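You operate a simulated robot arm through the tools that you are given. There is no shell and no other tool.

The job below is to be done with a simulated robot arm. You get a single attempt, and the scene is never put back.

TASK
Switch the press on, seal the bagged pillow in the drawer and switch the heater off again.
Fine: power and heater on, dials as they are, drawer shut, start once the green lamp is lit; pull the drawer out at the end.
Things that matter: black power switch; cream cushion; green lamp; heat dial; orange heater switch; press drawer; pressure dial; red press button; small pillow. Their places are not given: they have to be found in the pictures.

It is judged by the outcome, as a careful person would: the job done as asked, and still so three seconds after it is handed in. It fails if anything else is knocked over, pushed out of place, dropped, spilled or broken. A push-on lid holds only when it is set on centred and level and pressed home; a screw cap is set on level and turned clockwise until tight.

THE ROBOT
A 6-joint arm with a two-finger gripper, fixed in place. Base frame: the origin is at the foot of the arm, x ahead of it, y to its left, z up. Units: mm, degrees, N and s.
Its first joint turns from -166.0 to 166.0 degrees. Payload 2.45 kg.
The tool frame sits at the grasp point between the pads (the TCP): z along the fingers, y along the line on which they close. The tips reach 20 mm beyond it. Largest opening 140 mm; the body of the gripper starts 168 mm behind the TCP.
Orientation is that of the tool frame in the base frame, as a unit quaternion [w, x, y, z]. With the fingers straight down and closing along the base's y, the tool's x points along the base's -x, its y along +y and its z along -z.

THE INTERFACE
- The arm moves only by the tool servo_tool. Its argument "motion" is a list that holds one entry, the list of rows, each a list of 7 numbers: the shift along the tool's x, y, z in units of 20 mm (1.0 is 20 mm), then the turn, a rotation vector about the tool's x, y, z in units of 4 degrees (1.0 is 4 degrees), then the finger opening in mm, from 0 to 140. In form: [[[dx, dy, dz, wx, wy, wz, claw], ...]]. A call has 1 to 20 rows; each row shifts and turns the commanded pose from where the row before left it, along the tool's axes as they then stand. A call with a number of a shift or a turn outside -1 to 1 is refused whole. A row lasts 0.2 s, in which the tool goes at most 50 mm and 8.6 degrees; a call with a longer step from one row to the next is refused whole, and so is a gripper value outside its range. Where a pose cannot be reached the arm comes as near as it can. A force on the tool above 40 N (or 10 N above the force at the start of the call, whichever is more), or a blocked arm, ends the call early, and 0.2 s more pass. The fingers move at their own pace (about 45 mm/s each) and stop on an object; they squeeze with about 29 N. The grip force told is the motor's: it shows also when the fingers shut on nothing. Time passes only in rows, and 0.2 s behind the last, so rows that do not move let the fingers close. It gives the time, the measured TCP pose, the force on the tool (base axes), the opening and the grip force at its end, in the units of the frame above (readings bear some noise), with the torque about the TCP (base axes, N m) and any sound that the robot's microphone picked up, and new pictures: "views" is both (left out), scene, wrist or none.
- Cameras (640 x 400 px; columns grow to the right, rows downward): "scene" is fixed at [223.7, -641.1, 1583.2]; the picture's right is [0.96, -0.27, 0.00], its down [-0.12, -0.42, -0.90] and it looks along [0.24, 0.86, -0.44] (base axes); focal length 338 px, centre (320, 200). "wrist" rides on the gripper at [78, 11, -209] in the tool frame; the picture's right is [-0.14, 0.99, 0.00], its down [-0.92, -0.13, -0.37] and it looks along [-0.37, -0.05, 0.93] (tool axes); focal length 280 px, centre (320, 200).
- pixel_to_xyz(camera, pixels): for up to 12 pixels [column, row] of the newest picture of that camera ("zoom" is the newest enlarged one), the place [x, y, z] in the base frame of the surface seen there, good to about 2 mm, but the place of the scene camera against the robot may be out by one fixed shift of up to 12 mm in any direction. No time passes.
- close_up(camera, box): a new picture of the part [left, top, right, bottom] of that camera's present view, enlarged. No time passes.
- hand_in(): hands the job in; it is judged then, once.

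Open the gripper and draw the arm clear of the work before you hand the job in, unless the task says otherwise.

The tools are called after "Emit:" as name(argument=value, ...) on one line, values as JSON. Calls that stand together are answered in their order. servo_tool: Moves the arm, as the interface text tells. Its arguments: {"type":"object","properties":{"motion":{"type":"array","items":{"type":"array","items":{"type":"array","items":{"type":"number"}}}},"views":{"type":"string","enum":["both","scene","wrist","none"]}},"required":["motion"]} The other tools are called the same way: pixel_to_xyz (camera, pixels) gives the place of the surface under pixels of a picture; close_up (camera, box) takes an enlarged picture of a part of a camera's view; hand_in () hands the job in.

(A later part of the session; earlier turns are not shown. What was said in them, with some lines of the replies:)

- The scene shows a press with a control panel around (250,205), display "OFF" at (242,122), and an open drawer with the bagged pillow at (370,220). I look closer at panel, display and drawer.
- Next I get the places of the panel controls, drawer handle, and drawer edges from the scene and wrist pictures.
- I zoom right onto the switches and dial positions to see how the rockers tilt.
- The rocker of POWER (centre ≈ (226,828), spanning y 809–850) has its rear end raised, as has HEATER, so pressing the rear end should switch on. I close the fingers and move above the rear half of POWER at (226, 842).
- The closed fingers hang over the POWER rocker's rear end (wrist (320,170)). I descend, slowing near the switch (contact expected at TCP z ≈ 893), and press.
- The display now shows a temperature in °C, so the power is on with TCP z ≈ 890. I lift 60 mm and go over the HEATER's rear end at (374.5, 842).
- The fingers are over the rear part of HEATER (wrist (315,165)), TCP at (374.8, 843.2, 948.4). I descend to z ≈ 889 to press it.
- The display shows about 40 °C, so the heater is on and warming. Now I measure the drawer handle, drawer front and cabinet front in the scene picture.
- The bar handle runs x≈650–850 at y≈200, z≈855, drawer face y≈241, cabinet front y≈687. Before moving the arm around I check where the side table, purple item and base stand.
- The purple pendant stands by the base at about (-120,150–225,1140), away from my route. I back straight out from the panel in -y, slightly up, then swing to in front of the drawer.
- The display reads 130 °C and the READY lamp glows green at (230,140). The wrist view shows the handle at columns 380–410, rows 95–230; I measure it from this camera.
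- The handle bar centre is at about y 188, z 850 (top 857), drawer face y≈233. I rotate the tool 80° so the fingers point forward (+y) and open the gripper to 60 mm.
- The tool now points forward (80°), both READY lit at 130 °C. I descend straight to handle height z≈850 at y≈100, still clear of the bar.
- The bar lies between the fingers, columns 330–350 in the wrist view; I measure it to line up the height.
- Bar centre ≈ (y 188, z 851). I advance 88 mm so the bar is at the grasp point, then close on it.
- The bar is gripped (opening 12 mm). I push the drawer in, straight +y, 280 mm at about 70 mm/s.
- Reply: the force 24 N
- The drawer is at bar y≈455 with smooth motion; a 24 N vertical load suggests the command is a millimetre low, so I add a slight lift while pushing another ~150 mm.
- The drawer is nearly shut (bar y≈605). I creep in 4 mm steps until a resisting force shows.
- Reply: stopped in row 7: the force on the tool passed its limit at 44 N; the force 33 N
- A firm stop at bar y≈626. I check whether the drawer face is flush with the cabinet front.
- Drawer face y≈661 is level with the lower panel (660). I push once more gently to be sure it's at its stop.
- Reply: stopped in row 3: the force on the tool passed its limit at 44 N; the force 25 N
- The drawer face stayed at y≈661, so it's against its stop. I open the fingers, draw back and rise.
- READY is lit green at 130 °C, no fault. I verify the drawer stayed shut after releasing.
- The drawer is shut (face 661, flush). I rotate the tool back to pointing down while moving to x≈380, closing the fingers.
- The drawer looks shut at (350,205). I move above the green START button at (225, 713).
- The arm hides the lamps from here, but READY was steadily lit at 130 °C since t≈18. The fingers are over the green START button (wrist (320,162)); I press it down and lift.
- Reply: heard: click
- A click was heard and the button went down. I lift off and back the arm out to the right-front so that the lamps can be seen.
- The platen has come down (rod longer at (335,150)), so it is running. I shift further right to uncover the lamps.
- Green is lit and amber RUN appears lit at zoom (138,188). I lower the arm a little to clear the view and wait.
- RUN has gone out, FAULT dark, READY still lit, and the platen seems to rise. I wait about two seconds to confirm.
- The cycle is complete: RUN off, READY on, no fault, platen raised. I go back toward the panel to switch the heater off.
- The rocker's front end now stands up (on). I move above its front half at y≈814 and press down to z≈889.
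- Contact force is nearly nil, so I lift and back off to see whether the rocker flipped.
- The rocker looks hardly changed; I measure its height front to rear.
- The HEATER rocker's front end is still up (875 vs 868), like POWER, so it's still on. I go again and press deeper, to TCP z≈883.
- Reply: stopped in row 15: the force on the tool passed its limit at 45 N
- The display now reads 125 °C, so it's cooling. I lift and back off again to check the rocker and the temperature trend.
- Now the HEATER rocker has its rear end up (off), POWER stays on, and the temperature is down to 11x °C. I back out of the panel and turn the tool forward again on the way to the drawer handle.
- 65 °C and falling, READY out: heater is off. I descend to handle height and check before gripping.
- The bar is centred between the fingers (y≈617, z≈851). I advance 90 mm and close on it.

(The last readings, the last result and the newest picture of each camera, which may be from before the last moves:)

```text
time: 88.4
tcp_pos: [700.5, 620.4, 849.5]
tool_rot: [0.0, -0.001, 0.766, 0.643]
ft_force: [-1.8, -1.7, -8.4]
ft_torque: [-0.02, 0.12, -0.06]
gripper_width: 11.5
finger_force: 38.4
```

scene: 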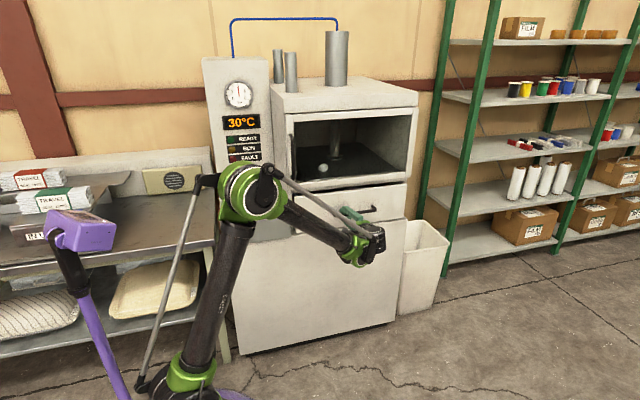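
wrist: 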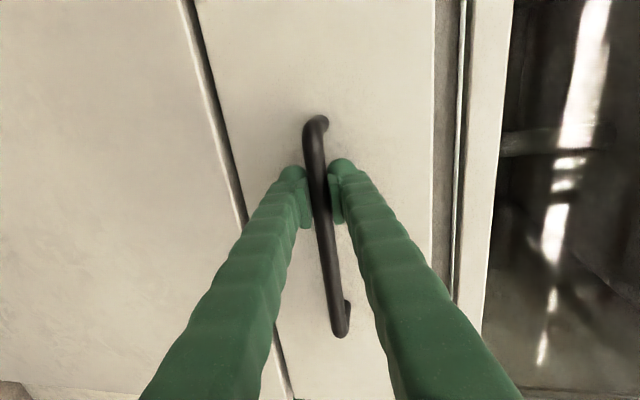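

Gripped. I pull the drawer out in -y, ramping up gently.

Emit:
servo_tool(motion=[[[0, -0.02, -0.12, 0, 0, 0, 0], [0, -0.04, -0.23, 0, 0, 0, 0], [0, -0.08, -0.45, 0, 0, 0, 0], [0, -0.122, -0.69, 0, 0, 0, 0], [0, -0.122, -0.69, 0, 0, 0, 0], [0, -0.122, -0.69, 0, 0, 0, 0], [0, -0.122, -0.69, 0, 0, 0, 0], [0, -0.122, -0.69, 0, 0, 0, 0], [0, -0.122, -0.69, 0, 0, 0, 0], [0, -0.122, -0.69, 0, 0, 0, 0], [0, -0.122, -0.69, 0, 0, 0, 0], [0, -0.122, -0.69, 0, 0, 0, 0], [0, -0.122, -0.69, 0, 0, 0, 0], [0, -0.122, -0.69, 0, 0, 0, 0], [0, -0.122, -0.69, 0, 0, 0, 0], [0, -0.122, -0.69, 0, 0, 0, 0], [0, -0.122, -0.69, 0, 0, 0, 0], [0, -0.122, -0.69, 0, 0, 0, 0], [0, -0.122, -0.69, 0, 0, 0, 0], [0, -0.08, -0.45, 0, 0, 0, 0]]])

```text
time: 92.1
tcp_pos: [700.1, 403.9, 850.1]
tool_rot: [0.002, -0.001, 0.767, 0.642]
ft_force: [0.2, -3.5, -12.2]
ft_torque: [-0.04, 0.09, -0.42]
gripper_width: 11.4
finger_force: 38.6
stopped in row 18: the force on the tool passed its limit at 41 N (the readings are from after the stop); the commanded pose is now the measured one
```

scene: 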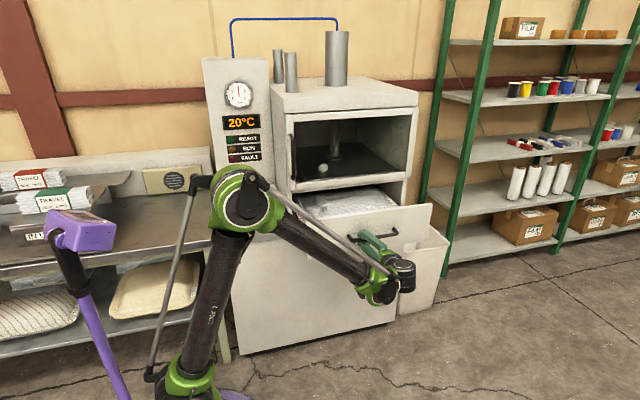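
wrist: 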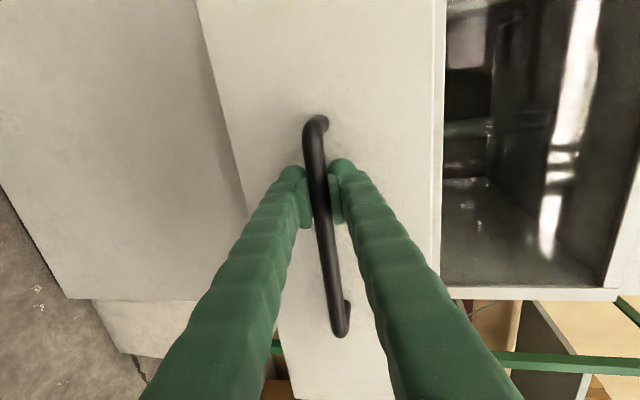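

The pull paused on a transient 41 N at y≈404; the residual is small (z drift). I continue in -y.

Emit:
servo_tool(motion=[[[0, -0.05, -0.3, 0, 0, 0, 0], [0, -0.1, -0.59, 0, 0, 0, 0], [0, -0.104, -0.59, 0, 0, 0, 0], [0, -0.104, -0.59, 0, 0, 0, 0], [0, -0.104, -0.59, 0, 0, 0, 0], [0, -0.104, -0.59, 0, 0, 0, 0], [0, -0.104, -0.59, 0, 0, 0, 0], [0, -0.104, -0.59, 0, 0, 0, 0], [0, -0.104, -0.59, 0, 0, 0, 0], [0, -0.104, -0.59, 0, 0, 0, 0], [0, -0.104, -0.59, 0, 0, 0, 0], [0, -0.104, -0.59, 0, 0, 0, 0]]])

```text
time: 94.6
tcp_pos: [699.7, 274.5, 850.7]
tool_rot: [0.001, -0.001, 0.768, 0.64]
ft_force: [2.9, -3.2, -13.8]
ft_torque: [-0.04, 0.09, -0.38]
gripper_width: 11.2
finger_force: 38.7
stopped in row 12: the force on the tool passed its limit at 40 N (the readings are from after the stop); the commanded pose is now the measured one
```

scene: 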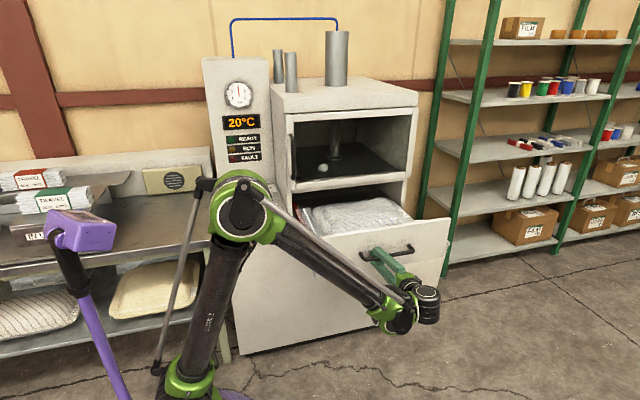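
wrist: 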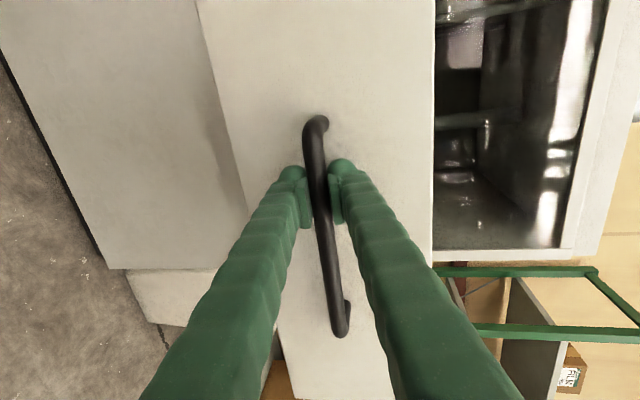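

Drawer at bar y≈272; a slight upward drift loads the grip, so I add a tiny downward correction and pull the remaining ~85 mm.

Emit:
servo_tool(motion=[[[0, -0.08, -0.25, 0, 0, 0, 0], [0, -0.095, -0.49, 0, 0, 0, 0], [0, -0.093, -0.49, 0, 0, 0, 0], [0, -0.093, -0.49, 0, 0, 0, 0], [0, -0.093, -0.49, 0, 0, 0, 0], [0, -0.093, -0.49, 0, 0, 0, 0], [0, -0.093, -0.49, 0, 0, 0, 0], [0, -0.093, -0.49, 0, 0, 0, 0], [0, -0.04, -0.2, 0, 0, 0, 0], [0, -0.02, -0.1, 0, 0, 0, 0]]])

Emit:
close_up(camera="scene", box=[270, 140, 480, 300])

```text
time: 97.0
tcp_pos: [700.3, 192.5, 849.6]
tool_rot: [0.0, -0.002, 0.767, 0.642]
ft_force: [3.7, -2.1, 5.8]
ft_torque: [0.02, 0.21, 0.13]
gripper_width: 11.7
finger_force: 38.4
stopped in row 10: the force on the tool passed its limit at 40 N (the readings are from after the stop); the commanded pose is now the measured one
```

scene: 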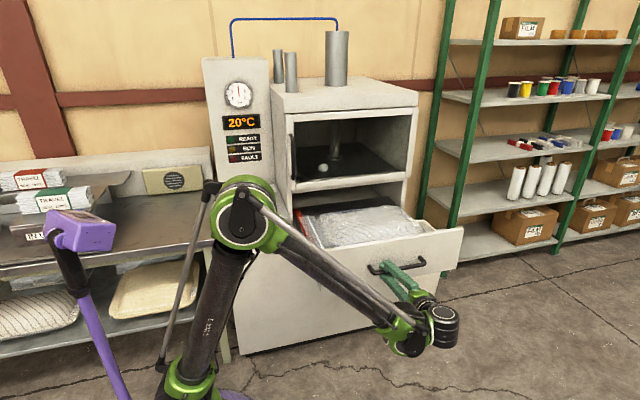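
wrist: 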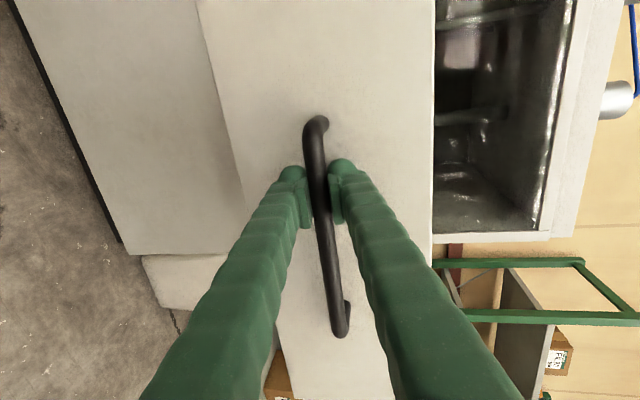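

```text
2.50 times, centred on (375, 220) of scene
```

zoom: 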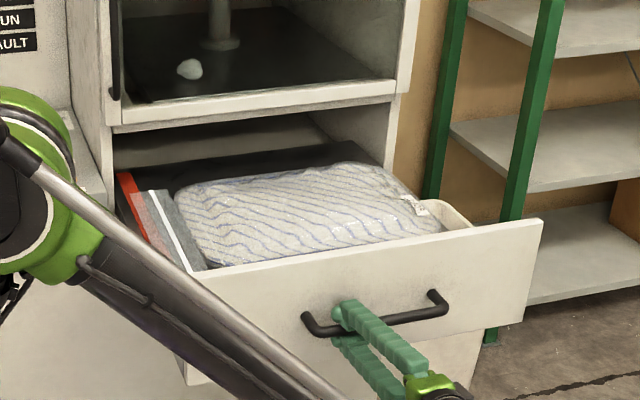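

The drawer is back at its open position (bar y≈190) and the bag lies flat with a white seal line. I release, draw straight back and rise clear.

Emit:
servo_tool(motion=[[[0, 0, 0, 0, 0, 0, 60], [0, 0, 0, 0, 0, 0, 60], [0, 0, 0, 0, 0, 0, 60], [0, 0, 0, 0, 0, 0, 60], [0, -0.17, -1, 0, 0, 0, 60], [0, -0.17, -1, 0, 0, 0, 60], [0, -0.17, -1, 0, 0, 0, 60], [0, -0.17, -1, 0, 0, 0, 60], [0, -0.17, -1, 0, 0, 0, 60], [0, 1, -0.17, 0, 0, 0, 60], [0, 1, -0.17, 0, 0, 0, 60], [0, 1, -0.17, 0, 0, 0, 60], [0, 1, -0.17, 0, 0, 0, 60], [0, 1, -0.17, 0, 0, 0, 60], [0, 1, -0.17, 0, 0, 0, 60], [0, 1, -0.17, 0, 0, 0, 60], [0, 1, -0.17, 0, 0, 0, 60], [0, 1, -0.17, 0, 0, 0, 60], [0, 1, -0.17, 0, 0, 0, 60], [0, 1, -0.17, 0, 0, 0, 60]]])

Emit:
close_up(camera="scene", box=[200, 90, 480, 300])

```text
time: 101.2
tcp_pos: [699.0, 92.2, 1075.2]
tool_rot: [0.001, -0.001, 0.766, 0.642]
ft_force: [0.4, 0.0, 0.1]
ft_torque: [0.01, -0.02, 0.01]
gripper_width: 60.0
finger_force: 0.1
```

scene: 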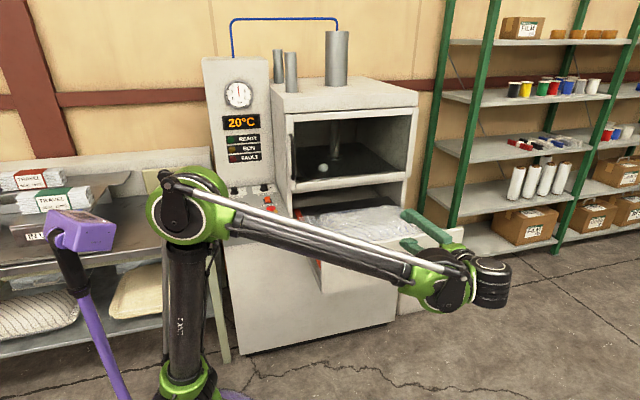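
wrist: 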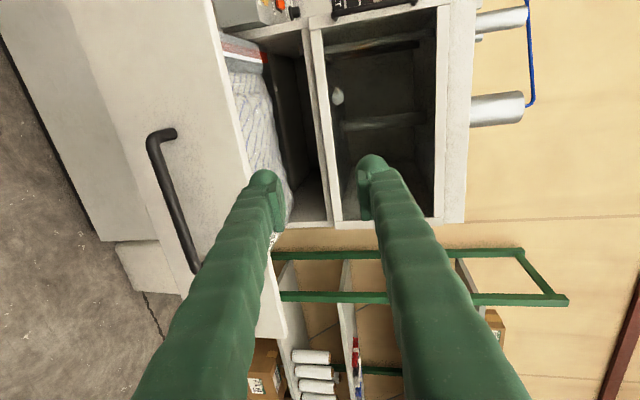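

```text
1.90 times, centred on (340, 195) of scene
```

zoom: 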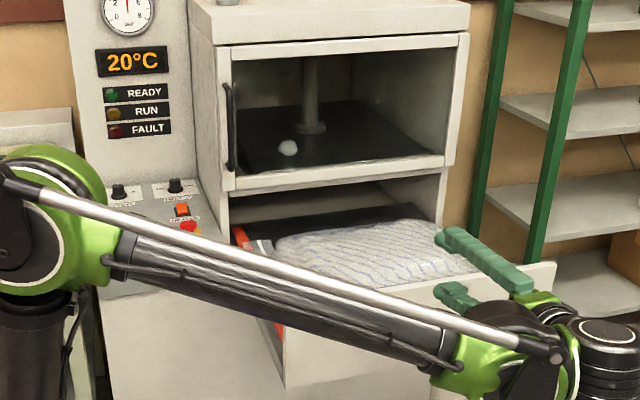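

The arm is clear of the drawer. I turn the tool down again to view the sealed bag and controls from above for a final check.

Emit:
servo_tool(motion=[[[0, 0, 0, 1, 0, 0, 100], [0, 0, 0, 1, 0, 0, 100], [0, 0, 0, 1, 0, 0, 100], [0, 0, 0, 1, 0, 0, 100], [0, 0, 0, 1, 0, 0, 100], [0, 0, 0, 1, 0, 0, 100], [0, 0, 0, 1, 0, 0, 100], [0, 0, 0, 1, 0, 0, 100], [0, 0, 0, 1, 0, 0, 100], [0, 0, 0, 1, 0, 0, 100], [0, 0, 0, 1, 0, 0, 100], [0, 0, 0, 1, 0, 0, 100], [0, 0, 0, 1, 0, 0, 100], [0, 0, 0, 1, 0, 0, 100], [0, 0, 0, 1, 0, 0, 100], [0, 0, 0, 1, 0, 0, 100], [0, 0, 0, 1, 0, 0, 100], [0, 0, 0, 1, 0, 0, 100], [0, 0, 0, 1, 0, 0, 100], [0, 0, 0, 1, 0, 0, 100]]])

Emit:
close_up(camera="scene", box=[200, 90, 480, 300])

```text
time: 105.4
tcp_pos: [699.8, 92.6, 1073.2]
tool_rot: [0.003, -0.001, 1.0, -0.002]
ft_force: [-0.4, -0.4, -0.5]
ft_torque: [0.01, 0.01, -0.01]
gripper_width: 99.9
finger_force: 0.2
```

scene: 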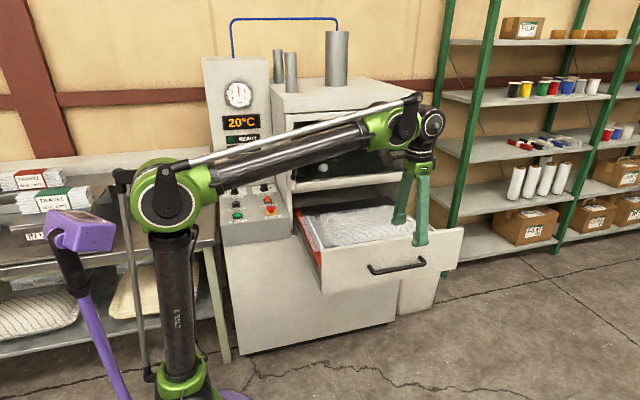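
wrist: 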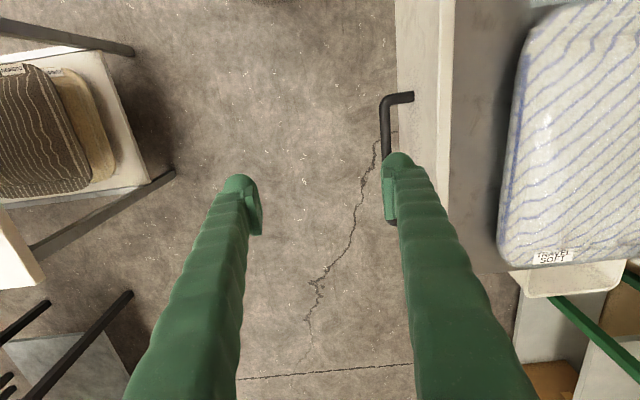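

```text
1.90 times, centred on (340, 195) of scene
```

zoom: 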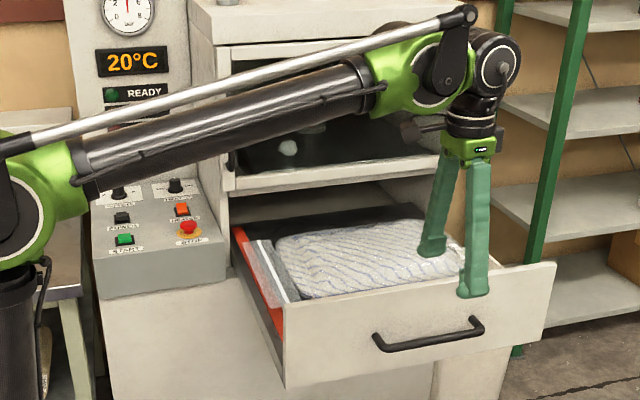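

The bag is sealed (white seam by the red strip), the drawer is out and the heater is off. Power is on, the display reads 20 °C, nothing else has moved, and the gripper is open and clear. I hand in.

Emit:
hand_in()

```text
The job is handed in.
```

I handed the job in with the bagged pillow sealed and the drawer pulled out at the end, as you asked. I haven't been told how it was judged.

- **Seal:** I shut the drawer and pressed START at 130 °C. The platen came down and the RUN lamp came on and went out with no fault. A white seal line now shows across the mouth of the bag.
- **Green lamp:** READY had been lit in every clear view from about 18 s to 41 s. The arm was blocking it when I pressed START at about 50 s, so I didn't see it at that exact moment. It was lit straight afterwards.
- **Heater:** My first press on the heater switch didn't flip it, and a second, deeper press did. The display then fell to 20 °C and READY went out.
- **Power and dials:** I left the power on and didn't touch either dial.
- **Drawer:** The force limit stopped the arm a few times as I pulled the drawer out, but it came all the way back to where it started.

A small white lump was inside the press chamber, on the platen, from the start. It wasn't part of the job, so I left it there.
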